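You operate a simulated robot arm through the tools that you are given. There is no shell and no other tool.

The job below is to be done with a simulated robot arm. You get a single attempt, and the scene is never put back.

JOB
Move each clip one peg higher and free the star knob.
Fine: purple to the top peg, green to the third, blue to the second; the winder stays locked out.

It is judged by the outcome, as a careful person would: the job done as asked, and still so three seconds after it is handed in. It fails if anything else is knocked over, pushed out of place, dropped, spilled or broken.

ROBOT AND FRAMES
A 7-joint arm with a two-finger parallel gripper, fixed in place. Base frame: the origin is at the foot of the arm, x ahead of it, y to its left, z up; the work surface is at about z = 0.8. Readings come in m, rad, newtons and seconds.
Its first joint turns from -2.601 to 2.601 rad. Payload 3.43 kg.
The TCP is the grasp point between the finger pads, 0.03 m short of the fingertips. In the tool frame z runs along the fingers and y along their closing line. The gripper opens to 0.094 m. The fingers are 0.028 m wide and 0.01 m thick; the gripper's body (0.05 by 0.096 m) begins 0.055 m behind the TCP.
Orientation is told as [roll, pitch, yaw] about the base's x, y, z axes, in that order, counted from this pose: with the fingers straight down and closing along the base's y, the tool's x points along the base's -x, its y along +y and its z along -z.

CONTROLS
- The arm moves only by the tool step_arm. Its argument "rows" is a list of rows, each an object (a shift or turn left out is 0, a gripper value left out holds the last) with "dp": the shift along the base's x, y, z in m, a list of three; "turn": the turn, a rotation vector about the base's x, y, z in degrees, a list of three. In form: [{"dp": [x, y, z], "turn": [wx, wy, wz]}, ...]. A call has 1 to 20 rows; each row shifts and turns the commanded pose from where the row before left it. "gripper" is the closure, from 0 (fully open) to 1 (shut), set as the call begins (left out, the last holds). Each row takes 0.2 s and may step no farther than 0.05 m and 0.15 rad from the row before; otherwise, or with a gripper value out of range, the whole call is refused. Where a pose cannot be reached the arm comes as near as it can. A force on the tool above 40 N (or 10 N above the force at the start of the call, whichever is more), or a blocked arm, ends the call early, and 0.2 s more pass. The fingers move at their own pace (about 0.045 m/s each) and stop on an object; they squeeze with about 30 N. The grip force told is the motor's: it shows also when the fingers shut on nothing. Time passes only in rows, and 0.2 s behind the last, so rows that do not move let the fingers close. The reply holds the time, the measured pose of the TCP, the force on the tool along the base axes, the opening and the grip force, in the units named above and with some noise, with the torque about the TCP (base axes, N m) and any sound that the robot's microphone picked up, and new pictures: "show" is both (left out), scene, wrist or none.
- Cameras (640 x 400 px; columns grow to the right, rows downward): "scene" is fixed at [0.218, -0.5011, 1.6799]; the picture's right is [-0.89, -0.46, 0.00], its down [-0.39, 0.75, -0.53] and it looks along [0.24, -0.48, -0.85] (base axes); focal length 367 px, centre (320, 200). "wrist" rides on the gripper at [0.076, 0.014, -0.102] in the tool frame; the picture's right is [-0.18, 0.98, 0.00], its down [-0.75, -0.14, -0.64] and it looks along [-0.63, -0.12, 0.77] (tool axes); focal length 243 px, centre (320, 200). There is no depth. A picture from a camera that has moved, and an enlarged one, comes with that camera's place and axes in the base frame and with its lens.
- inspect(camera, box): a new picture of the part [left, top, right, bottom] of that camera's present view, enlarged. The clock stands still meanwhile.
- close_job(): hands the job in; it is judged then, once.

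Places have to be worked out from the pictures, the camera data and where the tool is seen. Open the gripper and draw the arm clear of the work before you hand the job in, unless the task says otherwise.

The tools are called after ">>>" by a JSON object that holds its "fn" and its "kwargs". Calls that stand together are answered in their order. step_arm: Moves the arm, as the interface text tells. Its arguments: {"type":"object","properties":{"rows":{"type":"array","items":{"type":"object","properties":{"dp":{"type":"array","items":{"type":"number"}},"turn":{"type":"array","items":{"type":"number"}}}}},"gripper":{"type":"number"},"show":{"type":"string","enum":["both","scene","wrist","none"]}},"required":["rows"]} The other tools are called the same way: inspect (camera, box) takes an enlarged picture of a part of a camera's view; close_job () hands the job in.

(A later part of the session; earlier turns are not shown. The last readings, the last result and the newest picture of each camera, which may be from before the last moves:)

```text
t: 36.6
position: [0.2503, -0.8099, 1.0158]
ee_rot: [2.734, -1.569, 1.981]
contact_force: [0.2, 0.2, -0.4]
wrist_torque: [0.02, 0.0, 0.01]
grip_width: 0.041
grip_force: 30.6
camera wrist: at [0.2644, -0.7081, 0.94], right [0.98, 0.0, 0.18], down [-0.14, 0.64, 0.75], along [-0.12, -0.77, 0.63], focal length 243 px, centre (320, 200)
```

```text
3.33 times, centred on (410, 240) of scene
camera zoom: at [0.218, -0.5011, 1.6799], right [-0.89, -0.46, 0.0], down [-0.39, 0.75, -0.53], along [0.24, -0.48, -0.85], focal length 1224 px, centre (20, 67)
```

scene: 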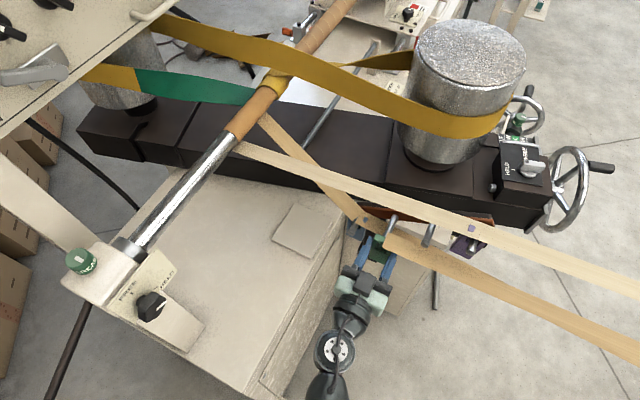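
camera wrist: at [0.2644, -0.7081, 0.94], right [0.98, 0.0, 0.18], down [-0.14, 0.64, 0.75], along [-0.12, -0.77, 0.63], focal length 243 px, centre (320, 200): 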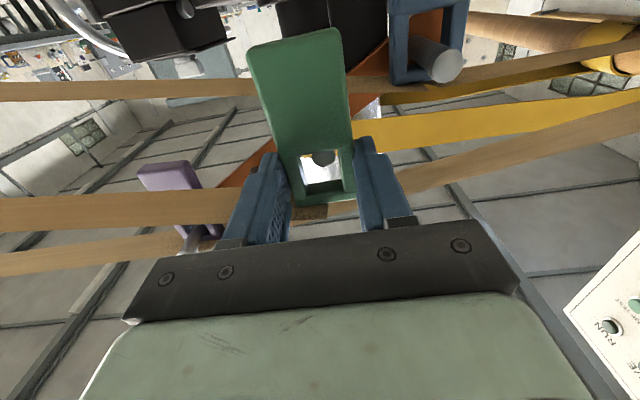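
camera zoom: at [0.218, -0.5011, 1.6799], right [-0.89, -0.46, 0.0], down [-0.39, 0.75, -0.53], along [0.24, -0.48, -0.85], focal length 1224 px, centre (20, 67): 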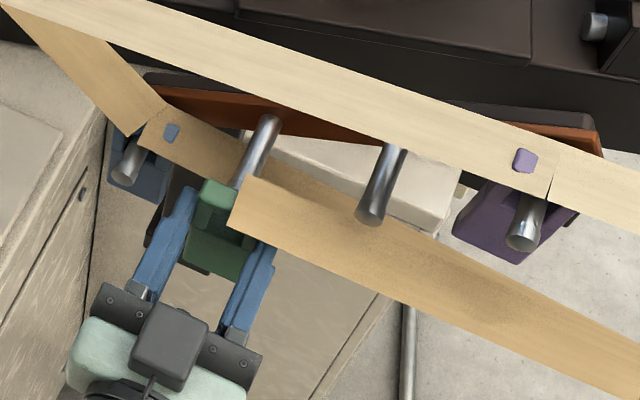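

Green is off peg 2 with zero force. Moving it up one peg (Δx≈−0.072, Δz≈+0.041) while staying in front of the tips.

>>> {"fn": "step_arm", "kwargs": {"rows": [{"dp": [0, 0.01, 0.004]}, {"dp": [-0.008, 0.008, 0.008]}, {"dp": [-0.016, 0.002, 0.01]}, {"dp": [-0.018, 0, 0.01]}, {"dp": [-0.018, 0, 0.009]}, {"dp": [-0.012, 0, 0]}, {"dp": [0, 0, 0]}], "gripper": 1.0, "show": "both"}}

>>> {"fn": "inspect", "kwargs": {"camera": "wrist", "box": [160, 0, 460, 240]}}

>>> {"fn": "inspect", "kwargs": {"camera": "scene", "box": [340, 180, 520, 300]}}

```text
t: 38.2
position: [0.1807, -0.7904, 1.0572]
ee_rot: [-2.484, -1.57, 0.916]
contact_force: [-0.7, -0.5, -0.4]
wrist_torque: [0.0, -0.06, -0.07]
grip_width: 0.0411
grip_force: 30.3
camera wrist: at [0.1933, -0.688, 0.9805], right [0.98, 0.0, 0.18], down [-0.14, 0.64, 0.75], along [-0.12, -0.77, 0.63], focal length 243 px, centre (320, 200)
```

scene: 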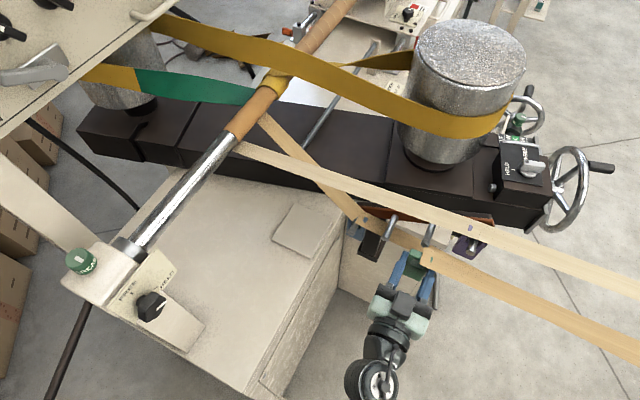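
wrist: 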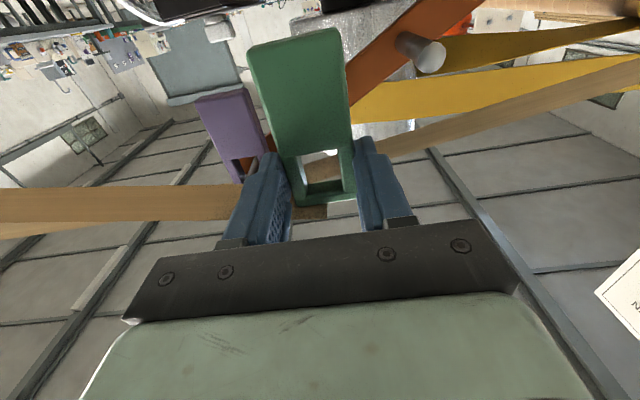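

```text
1.67 times, centred on (310, 120) of wrist
camera zoom: at [0.1933, -0.688, 0.9805], right [0.98, 0.0, 0.18], down [-0.14, 0.64, 0.75], along [-0.12, -0.77, 0.63], focal length 404 px, centre (337, 333)
```

zoom: 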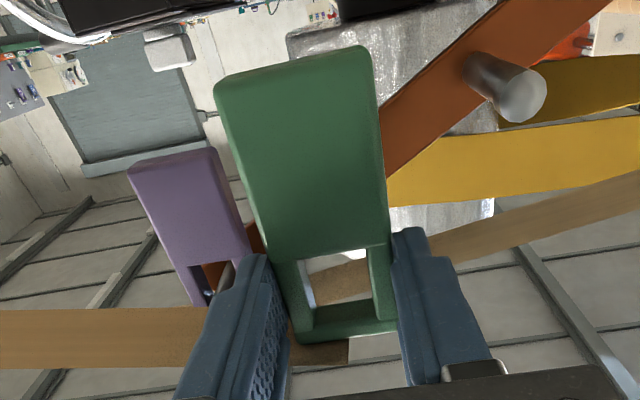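

```text
3.33 times, centred on (430, 240) of scene
camera zoom: at [0.218, -0.5011, 1.6799], right [-0.89, -0.46, 0.0], down [-0.39, 0.75, -0.53], along [0.24, -0.48, -0.85], focal length 1224 px, centre (-47, 67)
```

zoom: 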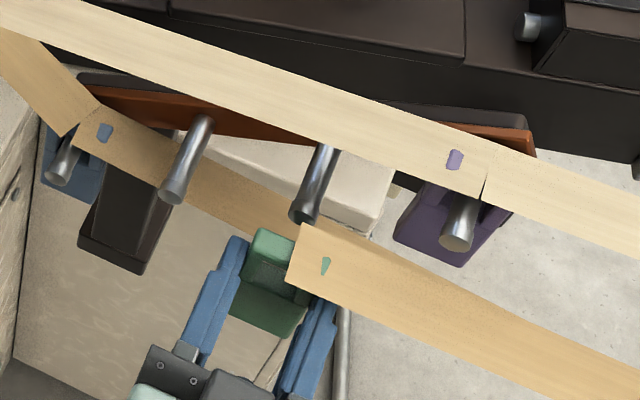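

Alignment mirrors the earlier successful insertion (within ~1 mm). I'll trim 1 mm and slide green onto peg 3.

>>> {"fn": "step_arm", "kwargs": {"rows": [{"dp": [-0.001, -0.008, 0.001]}, {"dp": [0, -0.014, 0]}, {"dp": [0, -0.014, 0]}, {"dp": [0, -0.012, -0.0005]}], "gripper": 1.0, "show": "wrist"}}

>>> {"fn": "inspect", "kwargs": {"camera": "wrist", "box": [200, 60, 440, 240]}}

>>> {"fn": "inspect", "kwargs": {"camera": "scene", "box": [340, 180, 520, 300]}}

```text
t: 39.2
position: [0.1789, -0.8389, 1.0577]
ee_rot: [-2.939, -1.571, 1.37]
contact_force: [-0.5, -0.1, -1.1]
wrist_torque: [0.04, -0.01, 0.04]
grip_width: 0.041
grip_force: 29.6
camera wrist: at [0.1922, -0.7361, 0.9823], right [0.98, 0.0, 0.18], down [-0.14, 0.64, 0.75], along [-0.12, -0.77, 0.63], focal length 243 px, centre (320, 200)
```

wrist: 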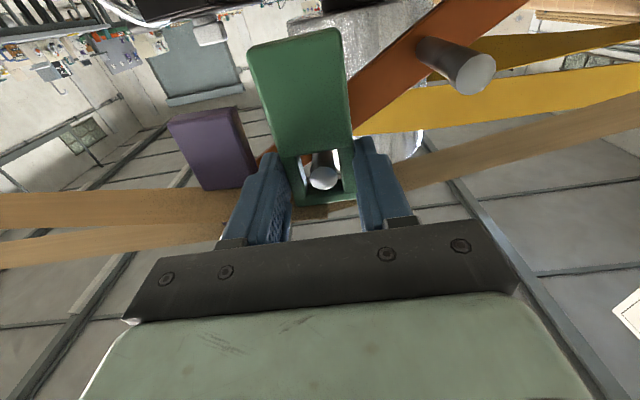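

```text
2.22 times, centred on (320, 150) of wrist
camera zoom: at [0.1922, -0.7361, 0.9823], right [0.98, 0.0, 0.18], down [-0.14, 0.64, 0.75], along [-0.12, -0.77, 0.63], focal length 539 px, centre (320, 311)
```

zoom: 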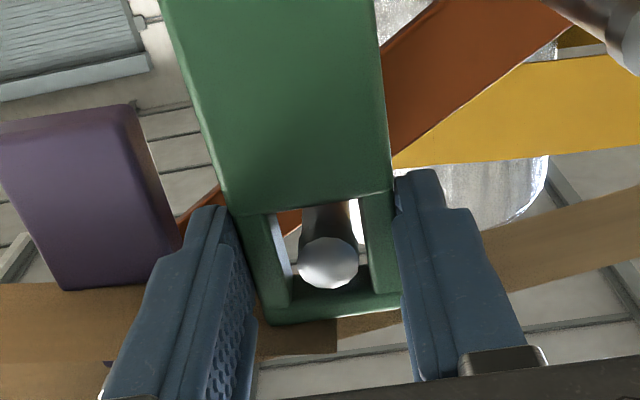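

```text
3.33 times, centred on (430, 240) of scene
camera zoom: at [0.218, -0.5011, 1.6799], right [-0.89, -0.46, 0.0], down [-0.39, 0.75, -0.53], along [0.24, -0.48, -0.85], focal length 1224 px, centre (-47, 67)
```

zoom: 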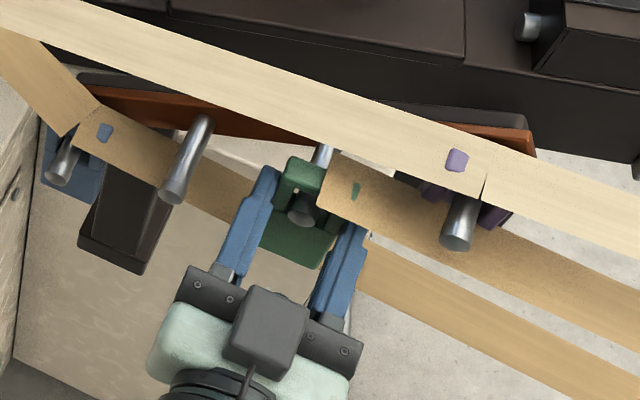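

Peg 3 is through green's window. Push to full depth and lower onto the peg.

>>> {"fn": "step_arm", "kwargs": {"rows": [{"dp": [0, -0.008, 0]}, {"dp": [0, -0.008, -0.0005]}, {"dp": [0, -0.007, -0.0005]}, {"dp": [0, 0, -0.002]}, {"dp": [0, 0, -0.002]}, {"dp": [0, 0, -0.002]}, {"dp": [0, 0, -0.001]}], "gripper": 1.0, "show": "wrist"}}

>>> {"fn": "inspect", "kwargs": {"camera": "wrist", "box": [200, 40, 440, 240]}}

>>> {"fn": "inspect", "kwargs": {"camera": "scene", "box": [340, 180, 520, 300]}}

```text
t: 40.8
position: [0.179, -0.8627, 1.0501]
ee_rot: [2.683, -1.57, 2.03]
contact_force: [0.7, 0.6, -0.8]
wrist_torque: [0.02, 0.0, -0.03]
grip_width: 0.0409
grip_force: 30.0
camera wrist: at [0.1922, -0.7596, 0.9744], right [0.98, 0.0, 0.18], down [-0.14, 0.64, 0.75], along [-0.12, -0.77, 0.63], focal length 243 px, centre (320, 200)
```

wrist: 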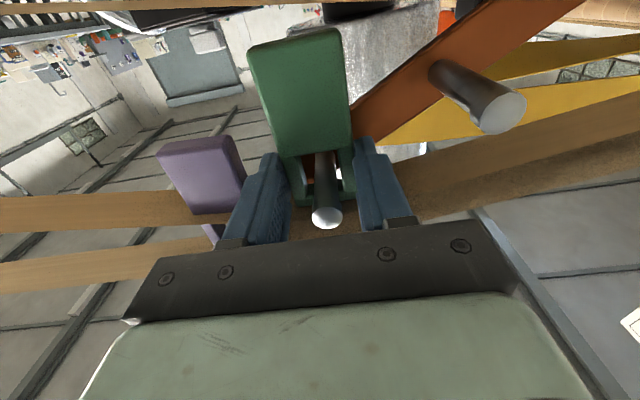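

```text
2.00 times, centred on (320, 140) of wrist
camera zoom: at [0.1922, -0.7596, 0.9744], right [0.98, 0.0, 0.18], down [-0.14, 0.64, 0.75], along [-0.12, -0.77, 0.63], focal length 485 px, centre (320, 320)
```

zoom: 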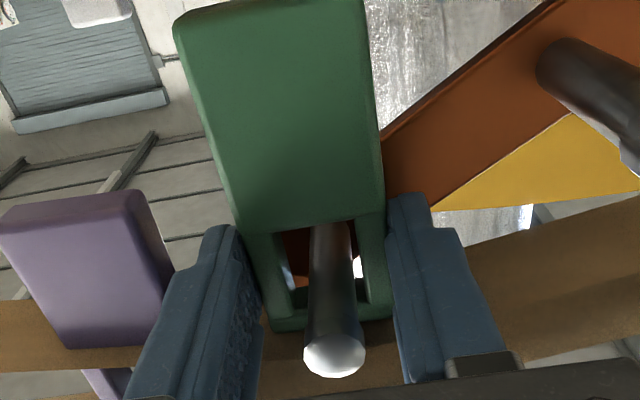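

```text
3.33 times, centred on (430, 240) of scene
camera zoom: at [0.218, -0.5011, 1.6799], right [-0.89, -0.46, 0.0], down [-0.39, 0.75, -0.53], along [0.24, -0.48, -0.85], focal length 1224 px, centre (-47, 67)
```

zoom: 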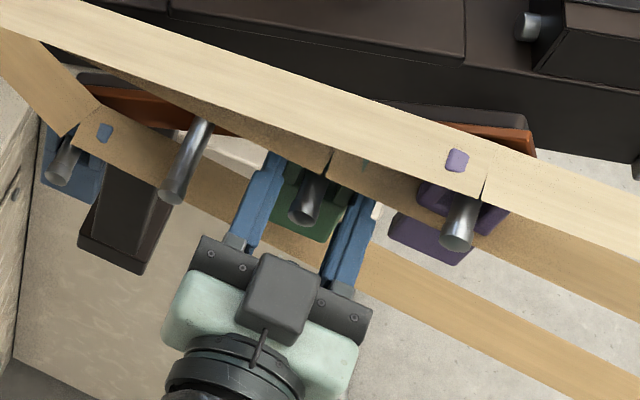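

Green sits at the same relative height as on its old peg (peg tip at the same pixel), and ply 2 has re-routed. Releasing and backing out.

>>> {"fn": "step_arm", "kwargs": {"rows": [{"dp": [0, 0, 0]}, {"dp": [0, 0, 0]}, {"dp": [0, 0, 0]}, {"dp": [0, 0.006, 0]}, {"dp": [0, 0.012, 0]}, {"dp": [0, 0.02, 0]}, {"dp": [0, 0.02, 0]}, {"dp": [0, 0.02, 0]}, {"dp": [0, 0.015, 0]}], "gripper": 0.34, "show": "both"}}

>>> {"fn": "inspect", "kwargs": {"camera": "wrist", "box": [160, 0, 480, 200]}}

>>> {"fn": "inspect", "kwargs": {"camera": "scene", "box": [340, 180, 520, 300]}}

```text
t: 42.8
position: [0.1759, -0.7681, 1.0507]
ee_rot: [-2.464, -1.57, 0.893]
contact_force: [-0.4, -0.1, 0.7]
wrist_torque: [0.0, 0.03, 0.0]
grip_width: 0.0621
grip_force: 0.0
camera wrist: at [0.1908, -0.6652, 0.9749], right [0.98, 0.0, 0.18], down [-0.14, 0.64, 0.75], along [-0.12, -0.77, 0.63], focal length 243 px, centre (320, 200)
```

scene: 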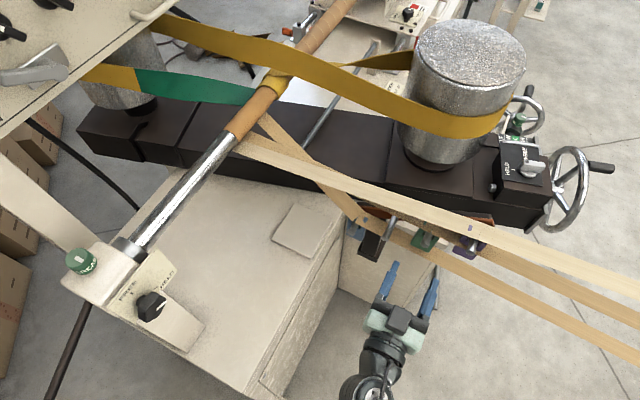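
wrist: 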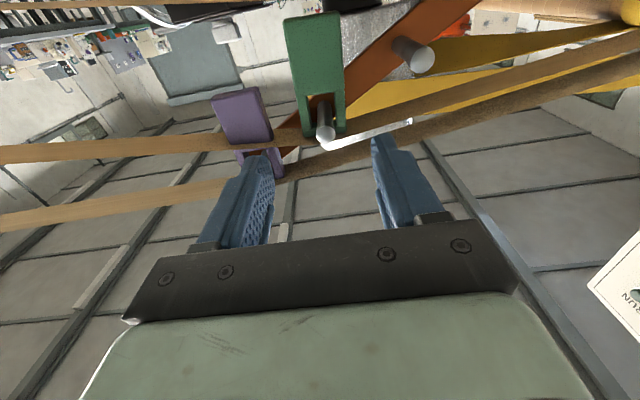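

```text
2.00 times, centred on (320, 100) of wrist
camera zoom: at [0.1908, -0.6652, 0.9749], right [0.98, 0.0, 0.18], down [-0.14, 0.64, 0.75], along [-0.12, -0.77, 0.63], focal length 485 px, centre (320, 400)
```

zoom: 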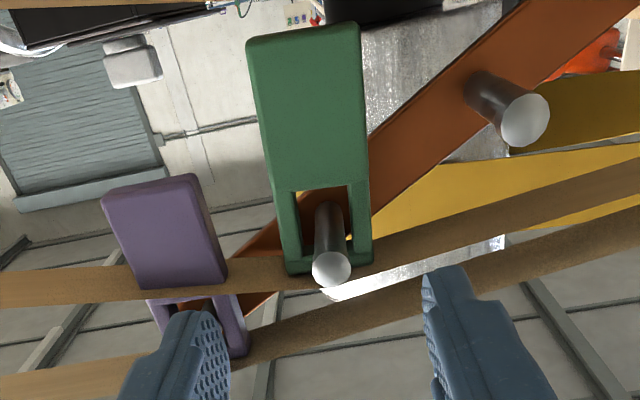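

```text
3.33 times, centred on (430, 240) of scene
camera zoom: at [0.218, -0.5011, 1.6799], right [-0.89, -0.46, 0.0], down [-0.39, 0.75, -0.53], along [0.24, -0.48, -0.85], focal length 1224 px, centre (-47, 67)
```

zoom: 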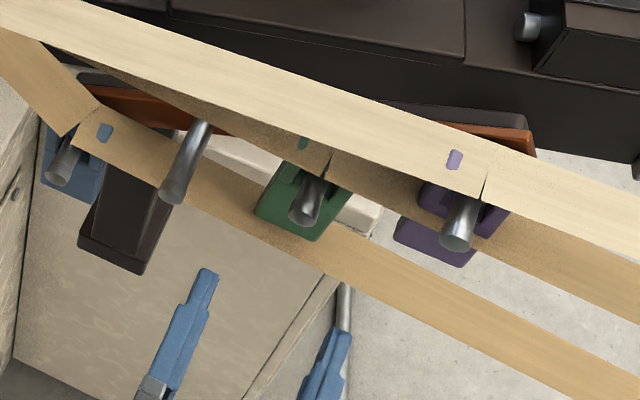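

Purple and green are both hung properly. Next is blue: I'll move in front of peg 1 at about (0.323,−0.755,0.967), and check the dark post between peg 1 and 2 before going in.

>>> {"fn": "step_arm", "kwargs": {"rows": [{"dp": [0.012, 0.005, -0.006]}, {"dp": [0.022, 0.004, -0.013]}, {"dp": [0.025, 0.004, -0.014]}, {"dp": [0.025, 0, -0.014]}, {"dp": [0.025, 0, -0.014]}, {"dp": [0.024, 0, -0.014]}, {"dp": [0.014, 0, -0.0087]}, {"dp": [0, 0, 0]}], "gripper": 0.34, "show": "both"}}

>>> {"fn": "inspect", "kwargs": {"camera": "wrist", "box": [160, 0, 480, 200]}}

>>> {"fn": "inspect", "kwargs": {"camera": "scene", "box": [300, 190, 460, 300]}}

```text
t: 44.6
position: [0.3261, -0.7566, 0.9663]
ee_rot: [-3.029, -1.569, 1.459]
contact_force: [-0.5, -0.6, -0.7]
wrist_torque: [-0.03, -0.02, 0.0]
grip_width: 0.062
grip_force: 0.1
camera wrist: at [0.3398, -0.6535, 0.8908], right [0.98, 0.0, 0.18], down [-0.14, 0.64, 0.75], along [-0.12, -0.77, 0.63], focal length 243 px, centre (320, 200)
```

scene: 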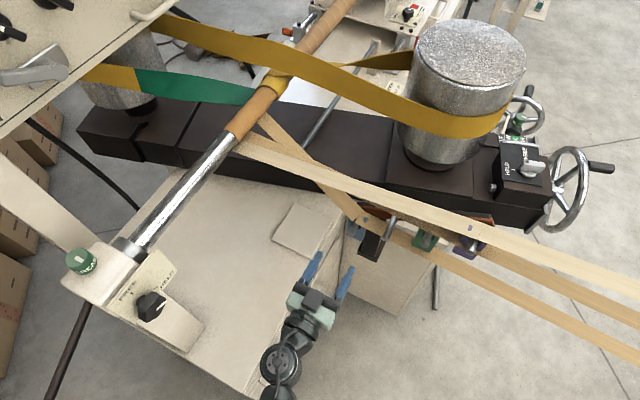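
wrist: 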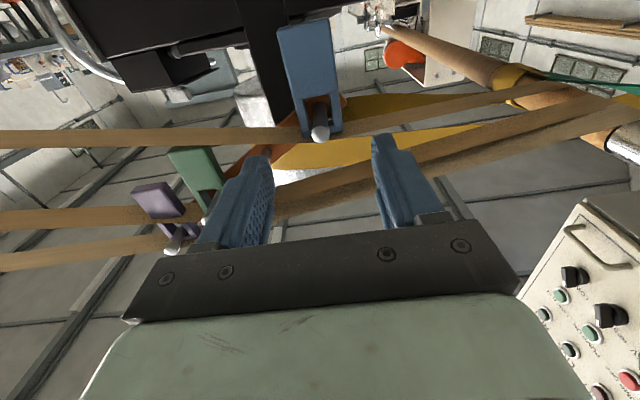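

```text
2.00 times, centred on (320, 100) of wrist
camera zoom: at [0.3398, -0.6535, 0.8908], right [0.98, 0.0, 0.18], down [-0.14, 0.64, 0.75], along [-0.12, -0.77, 0.63], focal length 485 px, centre (320, 400)
```

zoom: 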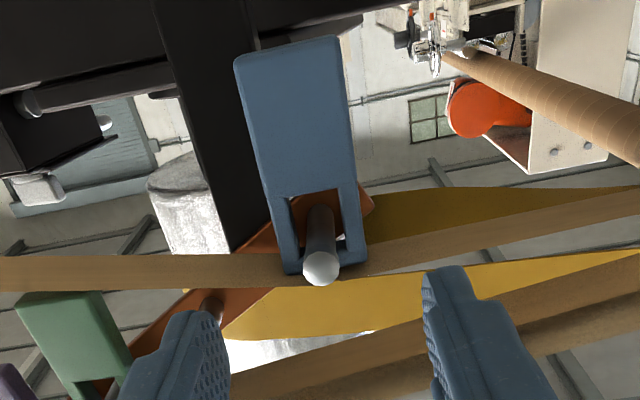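

```text
3.64 times, centred on (380, 245) of scene
camera zoom: at [0.218, -0.5011, 1.6799], right [-0.89, -0.46, 0.0], down [-0.39, 0.75, -0.53], along [0.24, -0.48, -0.85], focal length 1335 px, centre (102, 36)
```

zoom: 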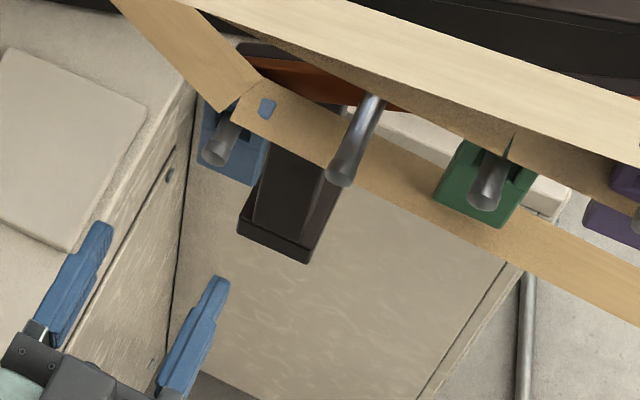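

The dark post is behind the peg plate (y≈−0.936), so the fingers won't meet it. Blue's frame centre is about x≈0.325 and its peg is ~1 mm left and a few mm higher than assumed; I'll trim and approach part way to verify.

>>> {"fn": "step_arm", "kwargs": {"rows": [{"dp": [-0.0015, -0.011, 0.003]}, {"dp": [0, -0.02, 0]}, {"dp": [0, -0.02, 0]}, {"dp": [0, -0.018, 0]}, {"dp": [0, -0.013, 0]}], "gripper": 0.34, "show": "wrist"}}

>>> {"fn": "inspect", "kwargs": {"camera": "wrist", "box": [200, 20, 440, 220]}}

>>> {"fn": "inspect", "kwargs": {"camera": "scene", "box": [300, 190, 460, 300]}}

```text
t: 45.8
position: [0.3237, -0.8378, 0.9693]
ee_rot: [-2.623, -1.57, 1.055]
contact_force: [-0.4, -0.1, 1.0]
wrist_torque: [-0.02, 0.01, 0.0]
grip_width: 0.0619
grip_force: 0.0
camera wrist: at [0.3377, -0.7353, 0.8928], right [0.98, 0.0, 0.18], down [-0.14, 0.64, 0.75], along [-0.12, -0.77, 0.63], focal length 243 px, centre (320, 200)
```

wrist: 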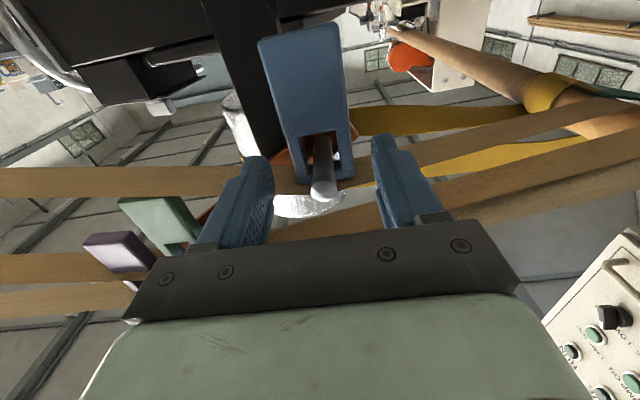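

```text
2.00 times, centred on (320, 120) of wrist
camera zoom: at [0.3377, -0.7353, 0.8928], right [0.98, 0.0, 0.18], down [-0.14, 0.64, 0.75], along [-0.12, -0.77, 0.63], focal length 485 px, centre (320, 360)
```

zoom: 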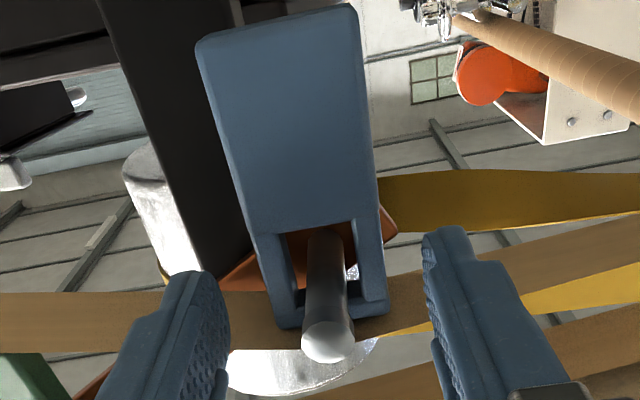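

```text
3.64 times, centred on (380, 245) of scene
camera zoom: at [0.218, -0.5011, 1.6799], right [-0.89, -0.46, 0.0], down [-0.39, 0.75, -0.53], along [0.24, -0.48, -0.85], focal length 1335 px, centre (102, 36)
```

zoom: 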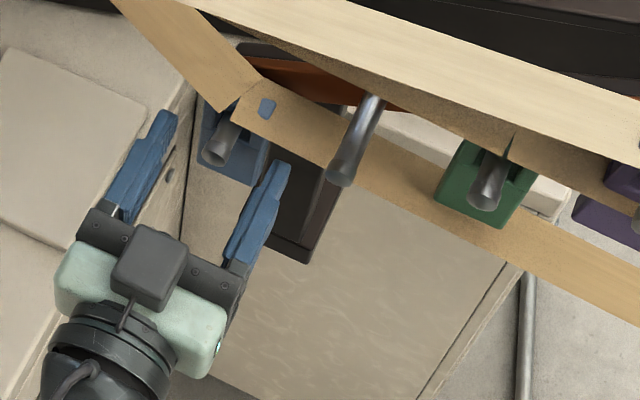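

Blue lines up just as purple did at this stage. Advancing the last ~22 mm, then closing.

>>> {"fn": "step_arm", "kwargs": {"rows": [{"dp": [0, -0.008, 0]}, {"dp": [0, -0.008, 0]}, {"dp": [0, -0.006, 0]}, {"dp": [0, 0, 0]}], "gripper": 0.34, "show": "wrist"}}

>>> {"fn": "inspect", "kwargs": {"camera": "wrist", "box": [200, 40, 440, 240]}}

```text
t: 46.8
position: [0.3233, -0.8604, 0.9702]
ee_rot: [-2.547, -1.57, 0.979]
contact_force: [0.8, -0.8, 0.7]
wrist_torque: [0.0, 0.03, 0.03]
grip_width: 0.0618
grip_force: 0.0
camera wrist: at [0.3375, -0.7574, 0.8937], right [0.98, 0.0, 0.18], down [-0.14, 0.64, 0.75], along [-0.12, -0.77, 0.63], focal length 243 px, centre (320, 200)
```

wrist: 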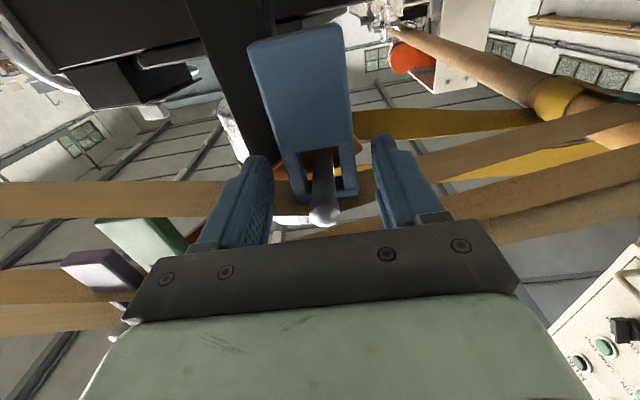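

```text
2.00 times, centred on (320, 140) of wrist
camera zoom: at [0.3375, -0.7574, 0.8937], right [0.98, 0.0, 0.18], down [-0.14, 0.64, 0.75], along [-0.12, -0.77, 0.63], focal length 485 px, centre (320, 320)
```

zoom: 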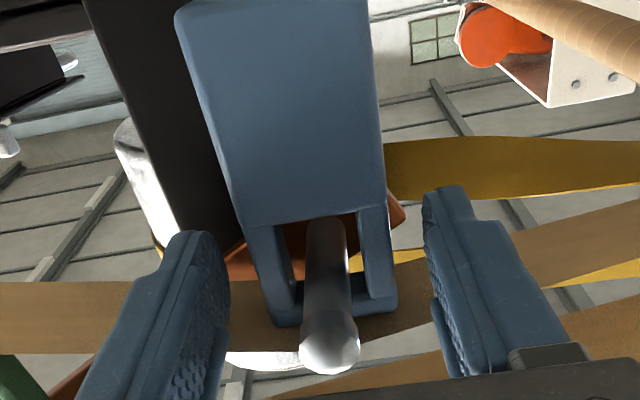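

Centred with no contact; closing on blue.

>>> {"fn": "step_arm", "kwargs": {"rows": [{"dp": [0, 0, 0]}, {"dp": [0, 0, 0]}, {"dp": [0, 0, 0]}, {"dp": [0, 0, 0]}], "gripper": 1.0, "show": "wrist"}}

>>> {"fn": "inspect", "kwargs": {"camera": "wrist", "box": [200, 40, 440, 240]}}

```text
t: 47.8
position: [0.3248, -0.8594, 0.9704]
ee_rot: [-2.533, -1.572, 0.964]
contact_force: [0.0, -0.9, 0.7]
wrist_torque: [0.0, 0.0, 0.0]
grip_width: 0.0408
grip_force: 29.8
camera wrist: at [0.3375, -0.7574, 0.8937], right [0.98, 0.0, 0.18], down [-0.14, 0.64, 0.75], along [-0.12, -0.77, 0.63], focal length 243 px, centre (320, 200)
```

wrist: 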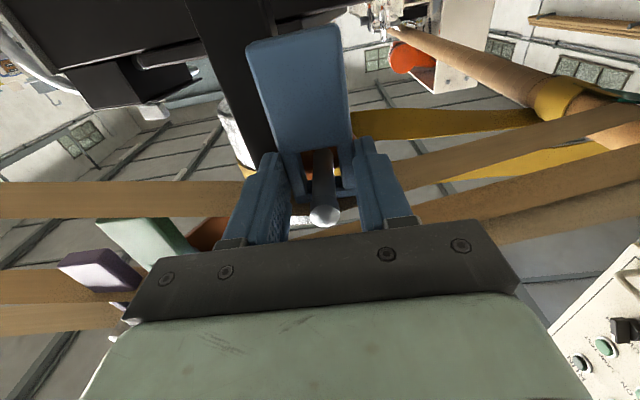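

```text
2.00 times, centred on (320, 140) of wrist
camera zoom: at [0.3375, -0.7574, 0.8937], right [0.98, 0.0, 0.18], down [-0.14, 0.64, 0.75], along [-0.12, -0.77, 0.63], focal length 485 px, centre (320, 320)
```

zoom: 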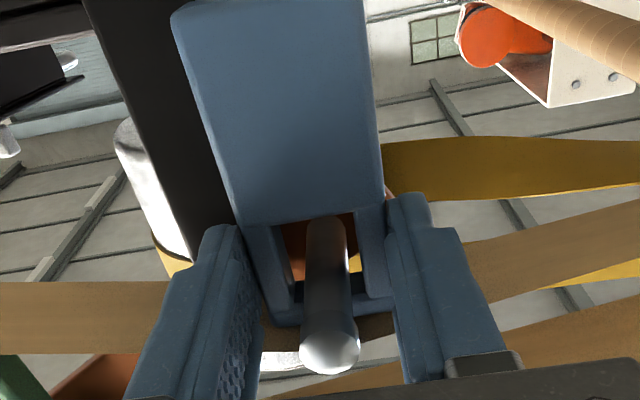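

Blue is gripped. Lift 6 mm and draw straight out.

>>> {"fn": "step_arm", "kwargs": {"rows": [{"dp": [0, 0, 0.003]}, {"dp": [0, 0, 0.003]}, {"dp": [0, 0.005, 0]}, {"dp": [0, 0.008, 0.0005]}, {"dp": [0, 0.01, 0.0005]}, {"dp": [0, 0.012, 0.0005]}, {"dp": [0, 0.015, 0.0005]}], "gripper": 1.0, "show": "both"}}

>>> {"fn": "inspect", "kwargs": {"camera": "wrist", "box": [160, 0, 460, 240]}}

>>> {"fn": "inspect", "kwargs": {"camera": "scene", "box": [300, 190, 460, 300]}}

```text
t: 49.4
position: [0.3244, -0.81, 0.9774]
ee_rot: [-2.347, -1.572, 0.779]
contact_force: [-0.4, 0.1, 0.2]
wrist_torque: [0.01, 0.01, 0.03]
grip_width: 0.0408
grip_force: 30.3
camera wrist: at [0.3363, -0.7067, 0.9012], right [0.98, 0.0, 0.18], down [-0.14, 0.64, 0.75], along [-0.12, -0.77, 0.63], focal length 243 px, centre (320, 200)
```

scene: 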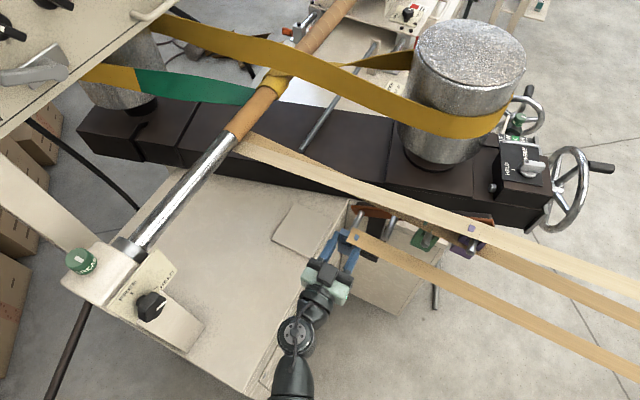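
wrist: 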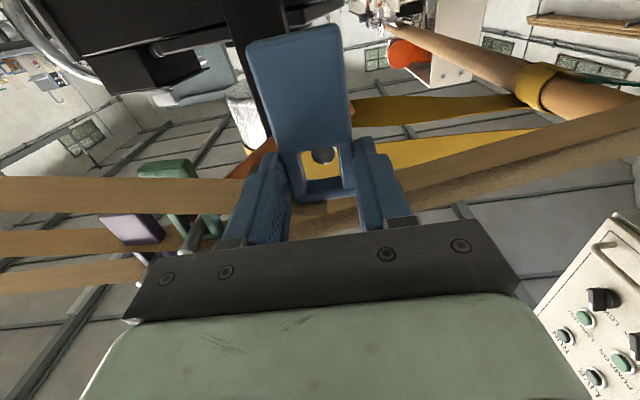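

```text
1.67 times, centred on (310, 120) of wrist
camera zoom: at [0.3363, -0.7067, 0.9012], right [0.98, 0.0, 0.18], down [-0.14, 0.64, 0.75], along [-0.12, -0.77, 0.63], focal length 404 px, centre (337, 333)
```

zoom: 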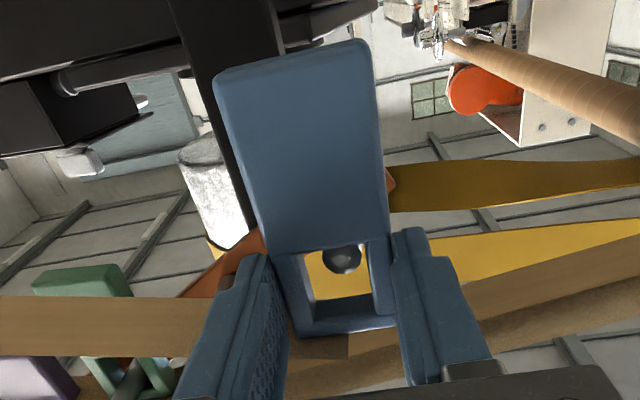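

```text
3.64 times, centred on (380, 245) of scene
camera zoom: at [0.218, -0.5011, 1.6799], right [-0.89, -0.46, 0.0], down [-0.39, 0.75, -0.53], along [0.24, -0.48, -0.85], focal length 1335 px, centre (102, 36)
```

zoom: 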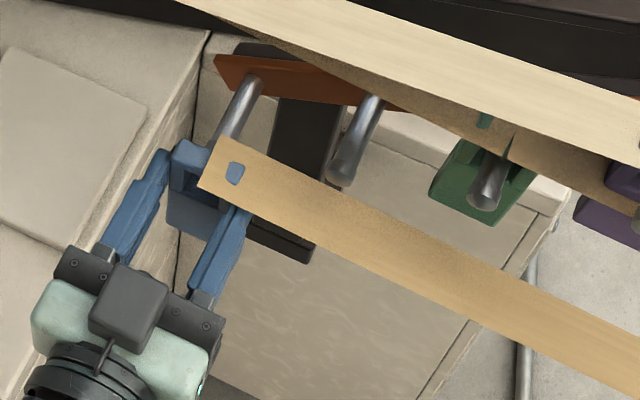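

Blue is free. Moving it one peg up: Δx −0.072, Δz +0.040, in front of the tips.

>>> {"fn": "step_arm", "kwargs": {"rows": [{"dp": [0, 0.01, 0.004]}, {"dp": [-0.008, 0.008, 0.008]}, {"dp": [-0.016, 0.002, 0.01]}, {"dp": [-0.018, 0, 0.01]}, {"dp": [-0.018, 0, 0.008]}, {"dp": [-0.012, 0, 0]}, {"dp": [0, 0, 0]}], "gripper": 1.0, "show": "both"}}

>>> {"fn": "inspect", "kwargs": {"camera": "wrist", "box": [160, 0, 460, 240]}}

>>> {"fn": "inspect", "kwargs": {"camera": "scene", "box": [320, 190, 500, 300]}}

```text
t: 51.0
position: [0.25, -0.7894, 1.0173]
ee_rot: [-3.048, -1.569, 1.479]
contact_force: [0.1, -0.5, -0.5]
wrist_torque: [0.05, -0.04, -0.02]
grip_width: 0.0408
grip_force: 30.2
camera wrist: at [0.2639, -0.6872, 0.9413], right [0.98, 0.0, 0.18], down [-0.14, 0.64, 0.75], along [-0.12, -0.77, 0.63], focal length 243 px, centre (320, 200)
```

scene: 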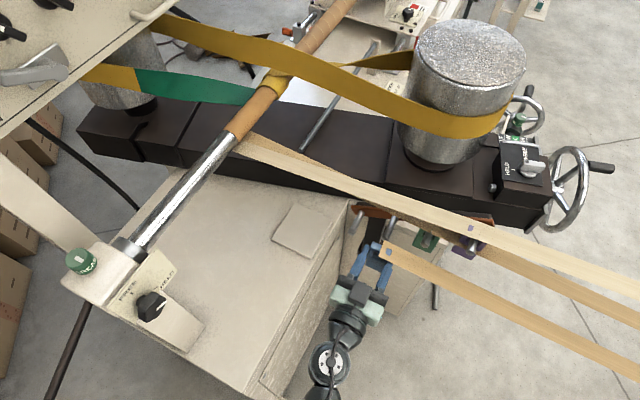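
wrist: 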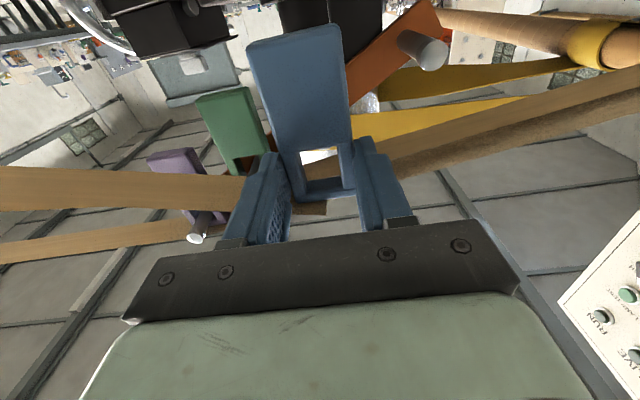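

```text
1.67 times, centred on (310, 120) of wrist
camera zoom: at [0.2639, -0.6872, 0.9413], right [0.98, 0.0, 0.18], down [-0.14, 0.64, 0.75], along [-0.12, -0.77, 0.63], focal length 404 px, centre (337, 333)
```

zoom: 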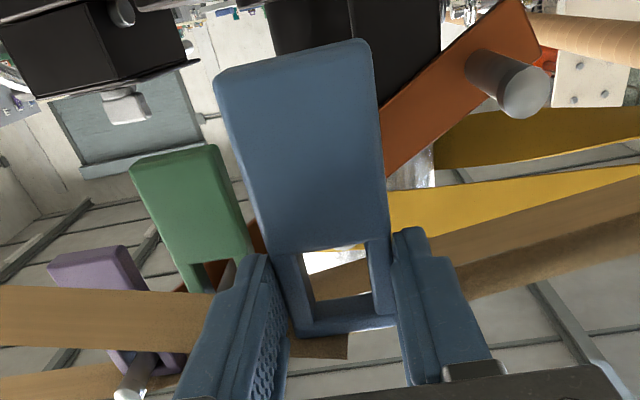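

```text
3.56 times, centred on (410, 245) of scene
camera zoom: at [0.218, -0.5011, 1.6799], right [-0.89, -0.46, 0.0], down [-0.39, 0.75, -0.53], along [0.24, -0.48, -0.85], focal length 1305 px, centre (0, 40)
```

zoom: 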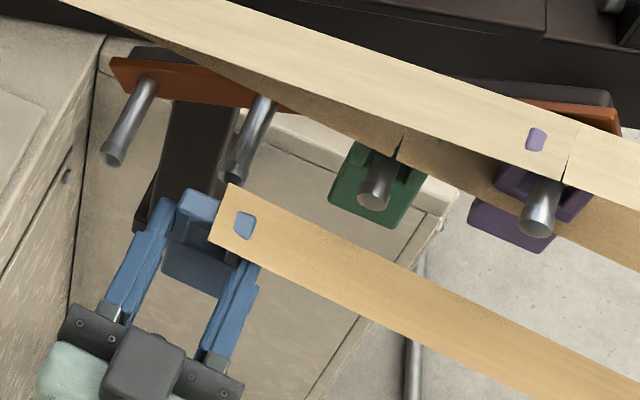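

The camera is within 0.5 mm of the matched alignment for peg 2. Sliding blue onto peg 2.

>>> {"fn": "step_arm", "kwargs": {"rows": [{"dp": [0.0005, -0.008, 0]}, {"dp": [0, -0.014, 0]}, {"dp": [0, -0.014, 0]}, {"dp": [0, -0.012, -0.0005]}], "gripper": 1.0, "show": "wrist"}}

>>> {"fn": "inspect", "kwargs": {"camera": "wrist", "box": [200, 60, 440, 240]}}

>>> {"fn": "inspect", "kwargs": {"camera": "scene", "box": [320, 190, 500, 300]}}

```text
t: 52.0
position: [0.2533, -0.8379, 1.017]
ee_rot: [-2.575, -1.57, 1.008]
contact_force: [0.6, -0.7, -0.3]
wrist_torque: [-0.01, -0.01, 0.0]
grip_width: 0.0411
grip_force: 30.3
camera wrist: at [0.2661, -0.7357, 0.9413], right [0.98, 0.0, 0.18], down [-0.14, 0.64, 0.75], along [-0.12, -0.77, 0.63], focal length 243 px, centre (320, 200)
```

wrist: 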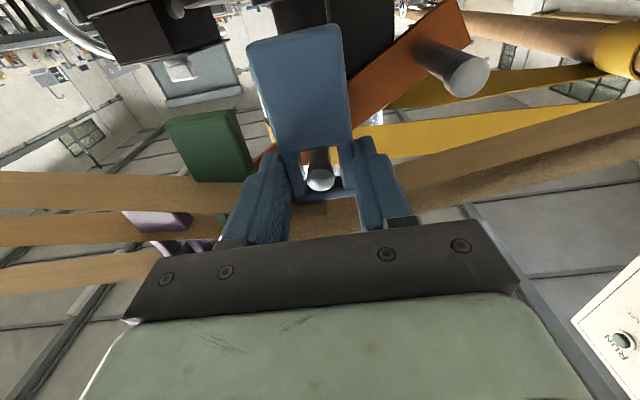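

```text
2.22 times, centred on (320, 150) of wrist
camera zoom: at [0.2661, -0.7357, 0.9413], right [0.98, 0.0, 0.18], down [-0.14, 0.64, 0.75], along [-0.12, -0.77, 0.63], focal length 539 px, centre (320, 311)
```

zoom: 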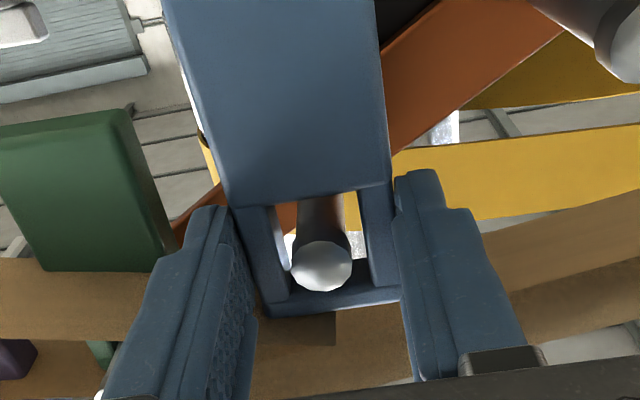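

```text
3.56 times, centred on (410, 245) of scene
camera zoom: at [0.218, -0.5011, 1.6799], right [-0.89, -0.46, 0.0], down [-0.39, 0.75, -0.53], along [0.24, -0.48, -0.85], focal length 1305 px, centre (0, 40)
```

zoom: 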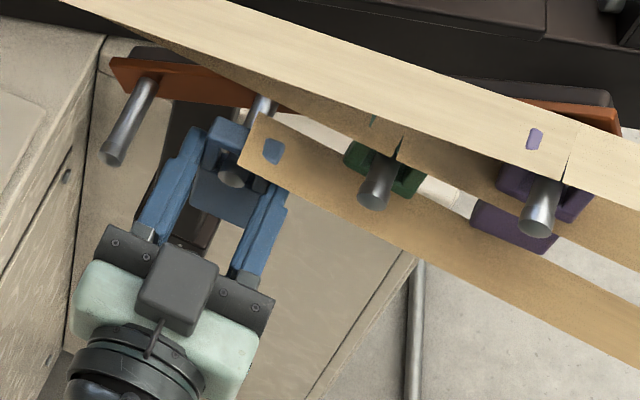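

Peg 2 is through the window but the clip is ~2 mm right of ideal; I'll shift −1.5 mm in x, push to depth, and lower to rest.

>>> {"fn": "step_arm", "kwargs": {"rows": [{"dp": [-0.0015, 0, 0]}, {"dp": [0, -0.008, 0]}, {"dp": [0, -0.008, -0.0005]}, {"dp": [0, -0.007, -0.0005]}, {"dp": [0, 0, -0.002]}, {"dp": [0, 0, -0.002]}], "gripper": 1.0, "show": "wrist"}}

>>> {"fn": "inspect", "kwargs": {"camera": "wrist", "box": [200, 40, 440, 240]}}

>>> {"fn": "inspect", "kwargs": {"camera": "scene", "box": [320, 190, 500, 300]}}

```text
t: 53.4
position: [0.2502, -0.8619, 1.0111]
ee_rot: [2.437, -1.572, 2.276]
contact_force: [0.0, 0.2, 0.4]
wrist_torque: [0.03, -0.01, 0.0]
grip_width: 0.0411
grip_force: 30.6
camera wrist: at [0.2644, -0.7588, 0.9354], right [0.98, 0.0, 0.18], down [-0.14, 0.64, 0.75], along [-0.12, -0.77, 0.63], focal length 243 px, centre (320, 200)
```

wrist: 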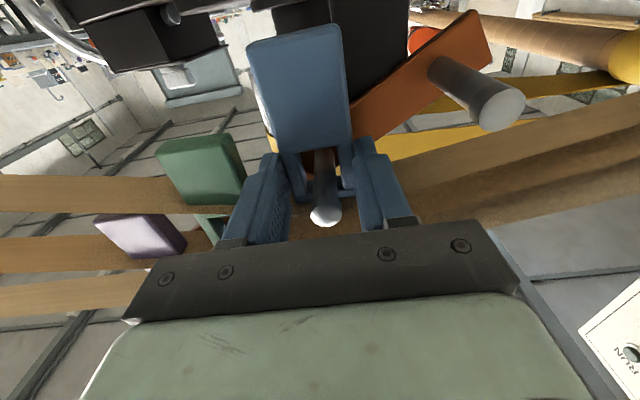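

```text
2.00 times, centred on (320, 140) of wrist
camera zoom: at [0.2644, -0.7588, 0.9354], right [0.98, 0.0, 0.18], down [-0.14, 0.64, 0.75], along [-0.12, -0.77, 0.63], focal length 485 px, centre (320, 320)
```

zoom: 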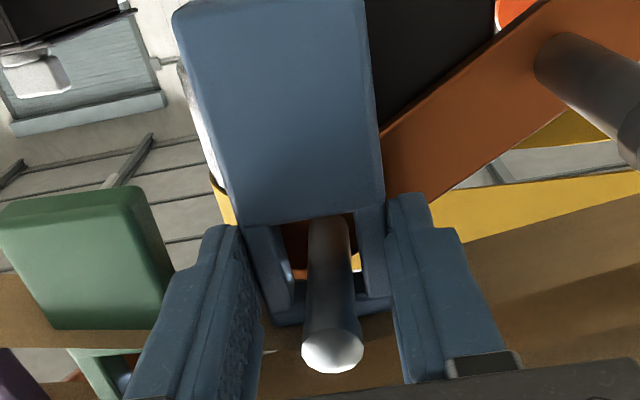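

```text
3.56 times, centred on (410, 245) of scene
camera zoom: at [0.218, -0.5011, 1.6799], right [-0.89, -0.46, 0.0], down [-0.39, 0.75, -0.53], along [0.24, -0.48, -0.85], focal length 1305 px, centre (0, 40)
```

zoom: 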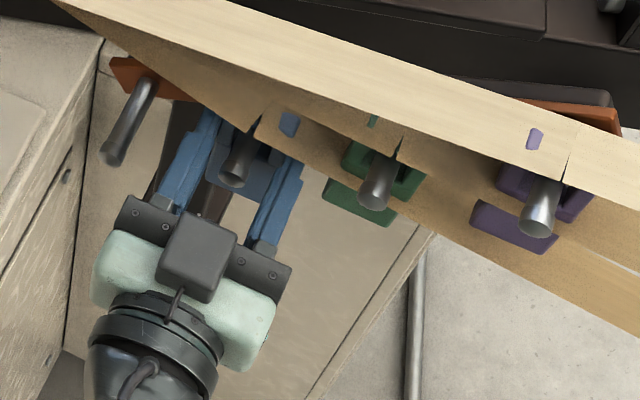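

Blue rests on peg 2 at the same relative height as originally, and ply 3 has re-routed. Releasing and backing out.

>>> {"fn": "step_arm", "kwargs": {"rows": [{"dp": [0, 0, 0]}, {"dp": [0, 0, 0]}, {"dp": [0, 0, 0]}, {"dp": [0, 0.006, 0]}, {"dp": [0, 0.012, 0]}, {"dp": [0, 0.02, 0]}, {"dp": [0, 0.02, 0]}, {"dp": [0, 0.02, 0]}, {"dp": [0, 0.02, 0]}], "gripper": 0.34, "show": "both"}}

>>> {"fn": "inspect", "kwargs": {"camera": "wrist", "box": [160, 0, 480, 200]}}

>>> {"fn": "inspect", "kwargs": {"camera": "scene", "box": [320, 180, 520, 300]}}

```text
t: 55.4
position: [0.2499, -0.7628, 1.0125]
ee_rot: [-2.678, -1.57, 1.11]
contact_force: [-0.2, -1.1, -0.3]
wrist_torque: [0.02, -0.01, -0.01]
grip_width: 0.0619
grip_force: 0.1
camera wrist: at [0.2641, -0.6597, 0.9357], right [0.98, 0.0, 0.18], down [-0.14, 0.64, 0.75], along [-0.12, -0.77, 0.63], focal length 243 px, centre (320, 200)
```

scene: 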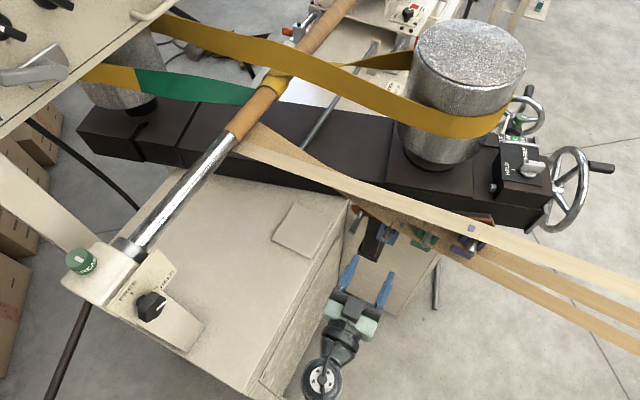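
wrist: 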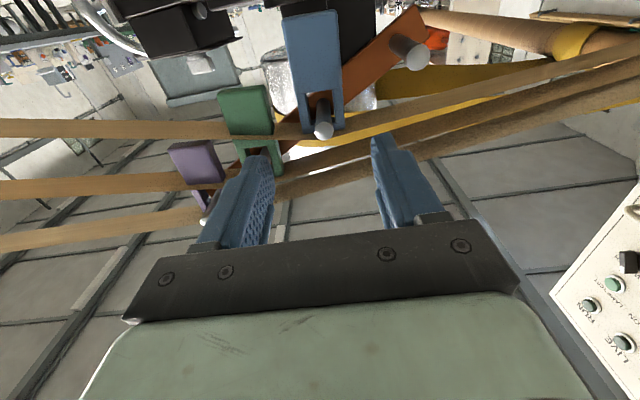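

```text
2.00 times, centred on (320, 100) of wrist
camera zoom: at [0.2641, -0.6597, 0.9357], right [0.98, 0.0, 0.18], down [-0.14, 0.64, 0.75], along [-0.12, -0.77, 0.63], focal length 485 px, centre (320, 400)
```

zoom: 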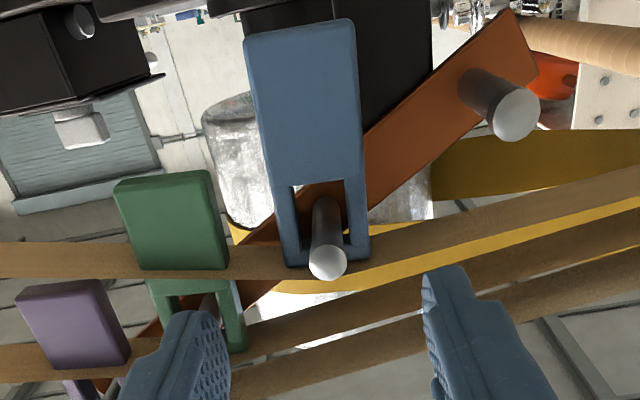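

```text
3.20 times, centred on (420, 240) of scene
camera zoom: at [0.218, -0.5011, 1.6799], right [-0.89, -0.46, 0.0], down [-0.39, 0.75, -0.53], along [0.24, -0.48, -0.85], focal length 1175 px, centre (0, 72)
```

zoom: 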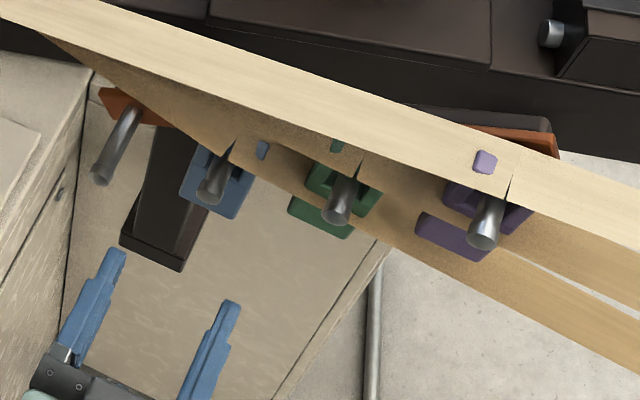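

All three clips are on their new pegs (purple top, green third, blue second; peg 1 bare). Triangulating the star knob: its plate is a vertical panel at x≈0.577 facing −x, with FREE tick straight up and HELD tick toward −y; so I'll swing the tool to point +x in front of it, in stages.

>>> {"fn": "step_arm", "kwargs": {"rows": [{"dp": [0.0163, 0.0026, 0.002], "turn": [0, 0, 5]}, {"dp": [0.0162, 0.0041, 0.002], "turn": [0, 0, 5]}, {"dp": [0.0159, 0.0056, 0.002], "turn": [0, 0, 5]}, {"dp": [0.0155, 0.007, 0.002], "turn": [0, 0, 5]}, {"dp": [0.015, 0.0085, 0.002], "turn": [0, 0, 5]}, {"dp": [0.0144, 0.0099, 0.002], "turn": [0, 0, 5]}, {"dp": [0.0136, 0.0112, 0.002], "turn": [0, 0, 5]}, {"dp": [0.0127, 0.0124, 0.002], "turn": [0, 0, 5]}, {"dp": [0.0118, 0.0136, 0.002], "turn": [0, 0, 5]}], "gripper": 0.34, "show": "both"}}

```text
t: 57.4
position: [0.3522, -0.7027, 1.0193]
ee_rot: [0.006, -1.537, -0.95]
contact_force: [0.2, -0.5, -0.6]
wrist_torque: [-0.03, -0.01, 0.0]
grip_width: 0.0619
grip_force: 0.1
out of reach, approached as far as the arm can: row 4, 5, 6
camera wrist: at [0.3019, -0.6091, 0.9462], right [0.8, 0.57, 0.18], down [-0.47, 0.42, 0.78], along [0.37, -0.71, 0.6], focal length 243 px, centre (320, 200)
```

scene: 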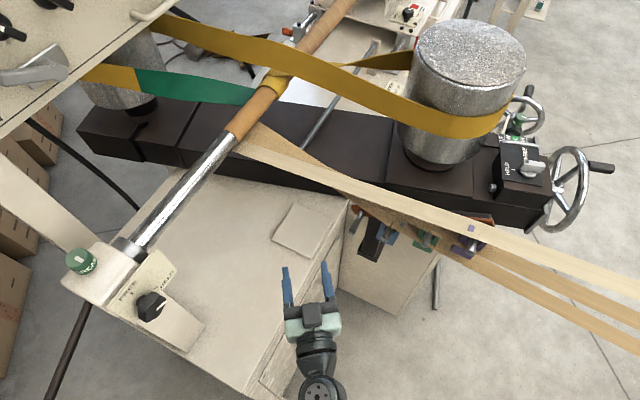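
wrist: 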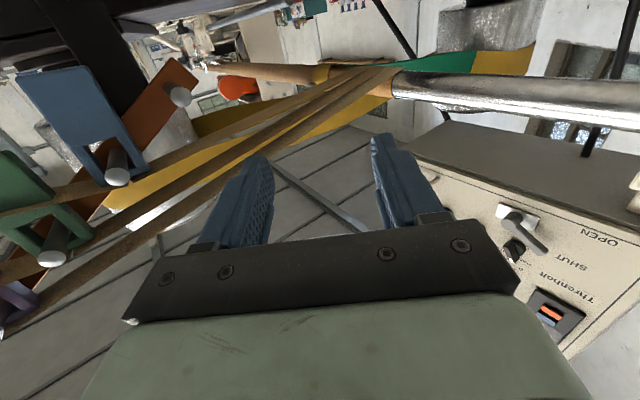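

The swing is partly done (about 36° turned; a few rows hit a reach limit and then recovered). I'll continue gently and watch whether it tracks.

>>> {"fn": "step_arm", "kwargs": {"rows": [{"dp": [0.012, 0.01, 0.002], "turn": [0, 0, 4]}, {"dp": [0.012, 0.011, 0.002], "turn": [0, 0, 4]}, {"dp": [0.011, 0.012, 0.002], "turn": [0, 0, 4]}, {"dp": [0.01, 0.013, 0.002], "turn": [0, 0, 4]}, {"dp": [0.009, 0.014, 0.002], "turn": [0, 0, 4]}], "gripper": 0.34, "show": "both"}}

```text
t: 58.6
position: [0.4071, -0.6448, 1.0283]
ee_rot: [0.001, -1.536, -0.597]
contact_force: [-0.2, -0.1, -0.1]
wrist_torque: [-0.02, 0.02, 0.01]
grip_width: 0.0622
grip_force: 0.1
camera wrist: at [0.3277, -0.5726, 0.9562], right [0.56, 0.81, 0.18], down [-0.59, 0.23, 0.78], along [0.59, -0.54, 0.6], focal length 243 px, centre (320, 200)
```

scene: 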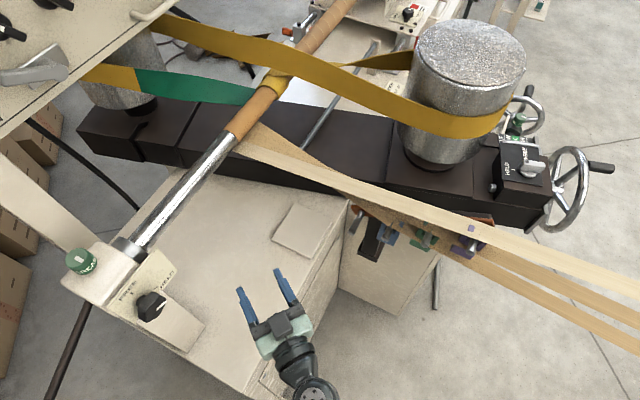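
wrist: 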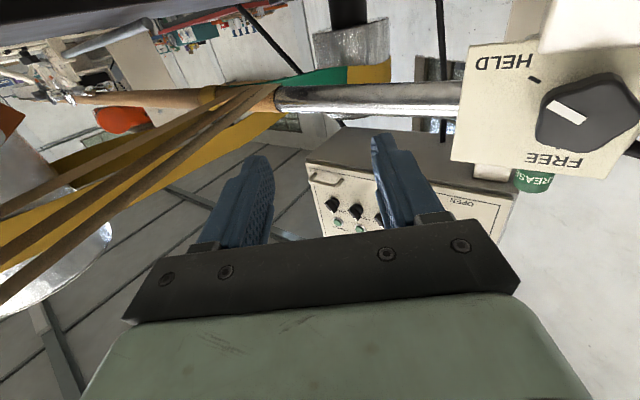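

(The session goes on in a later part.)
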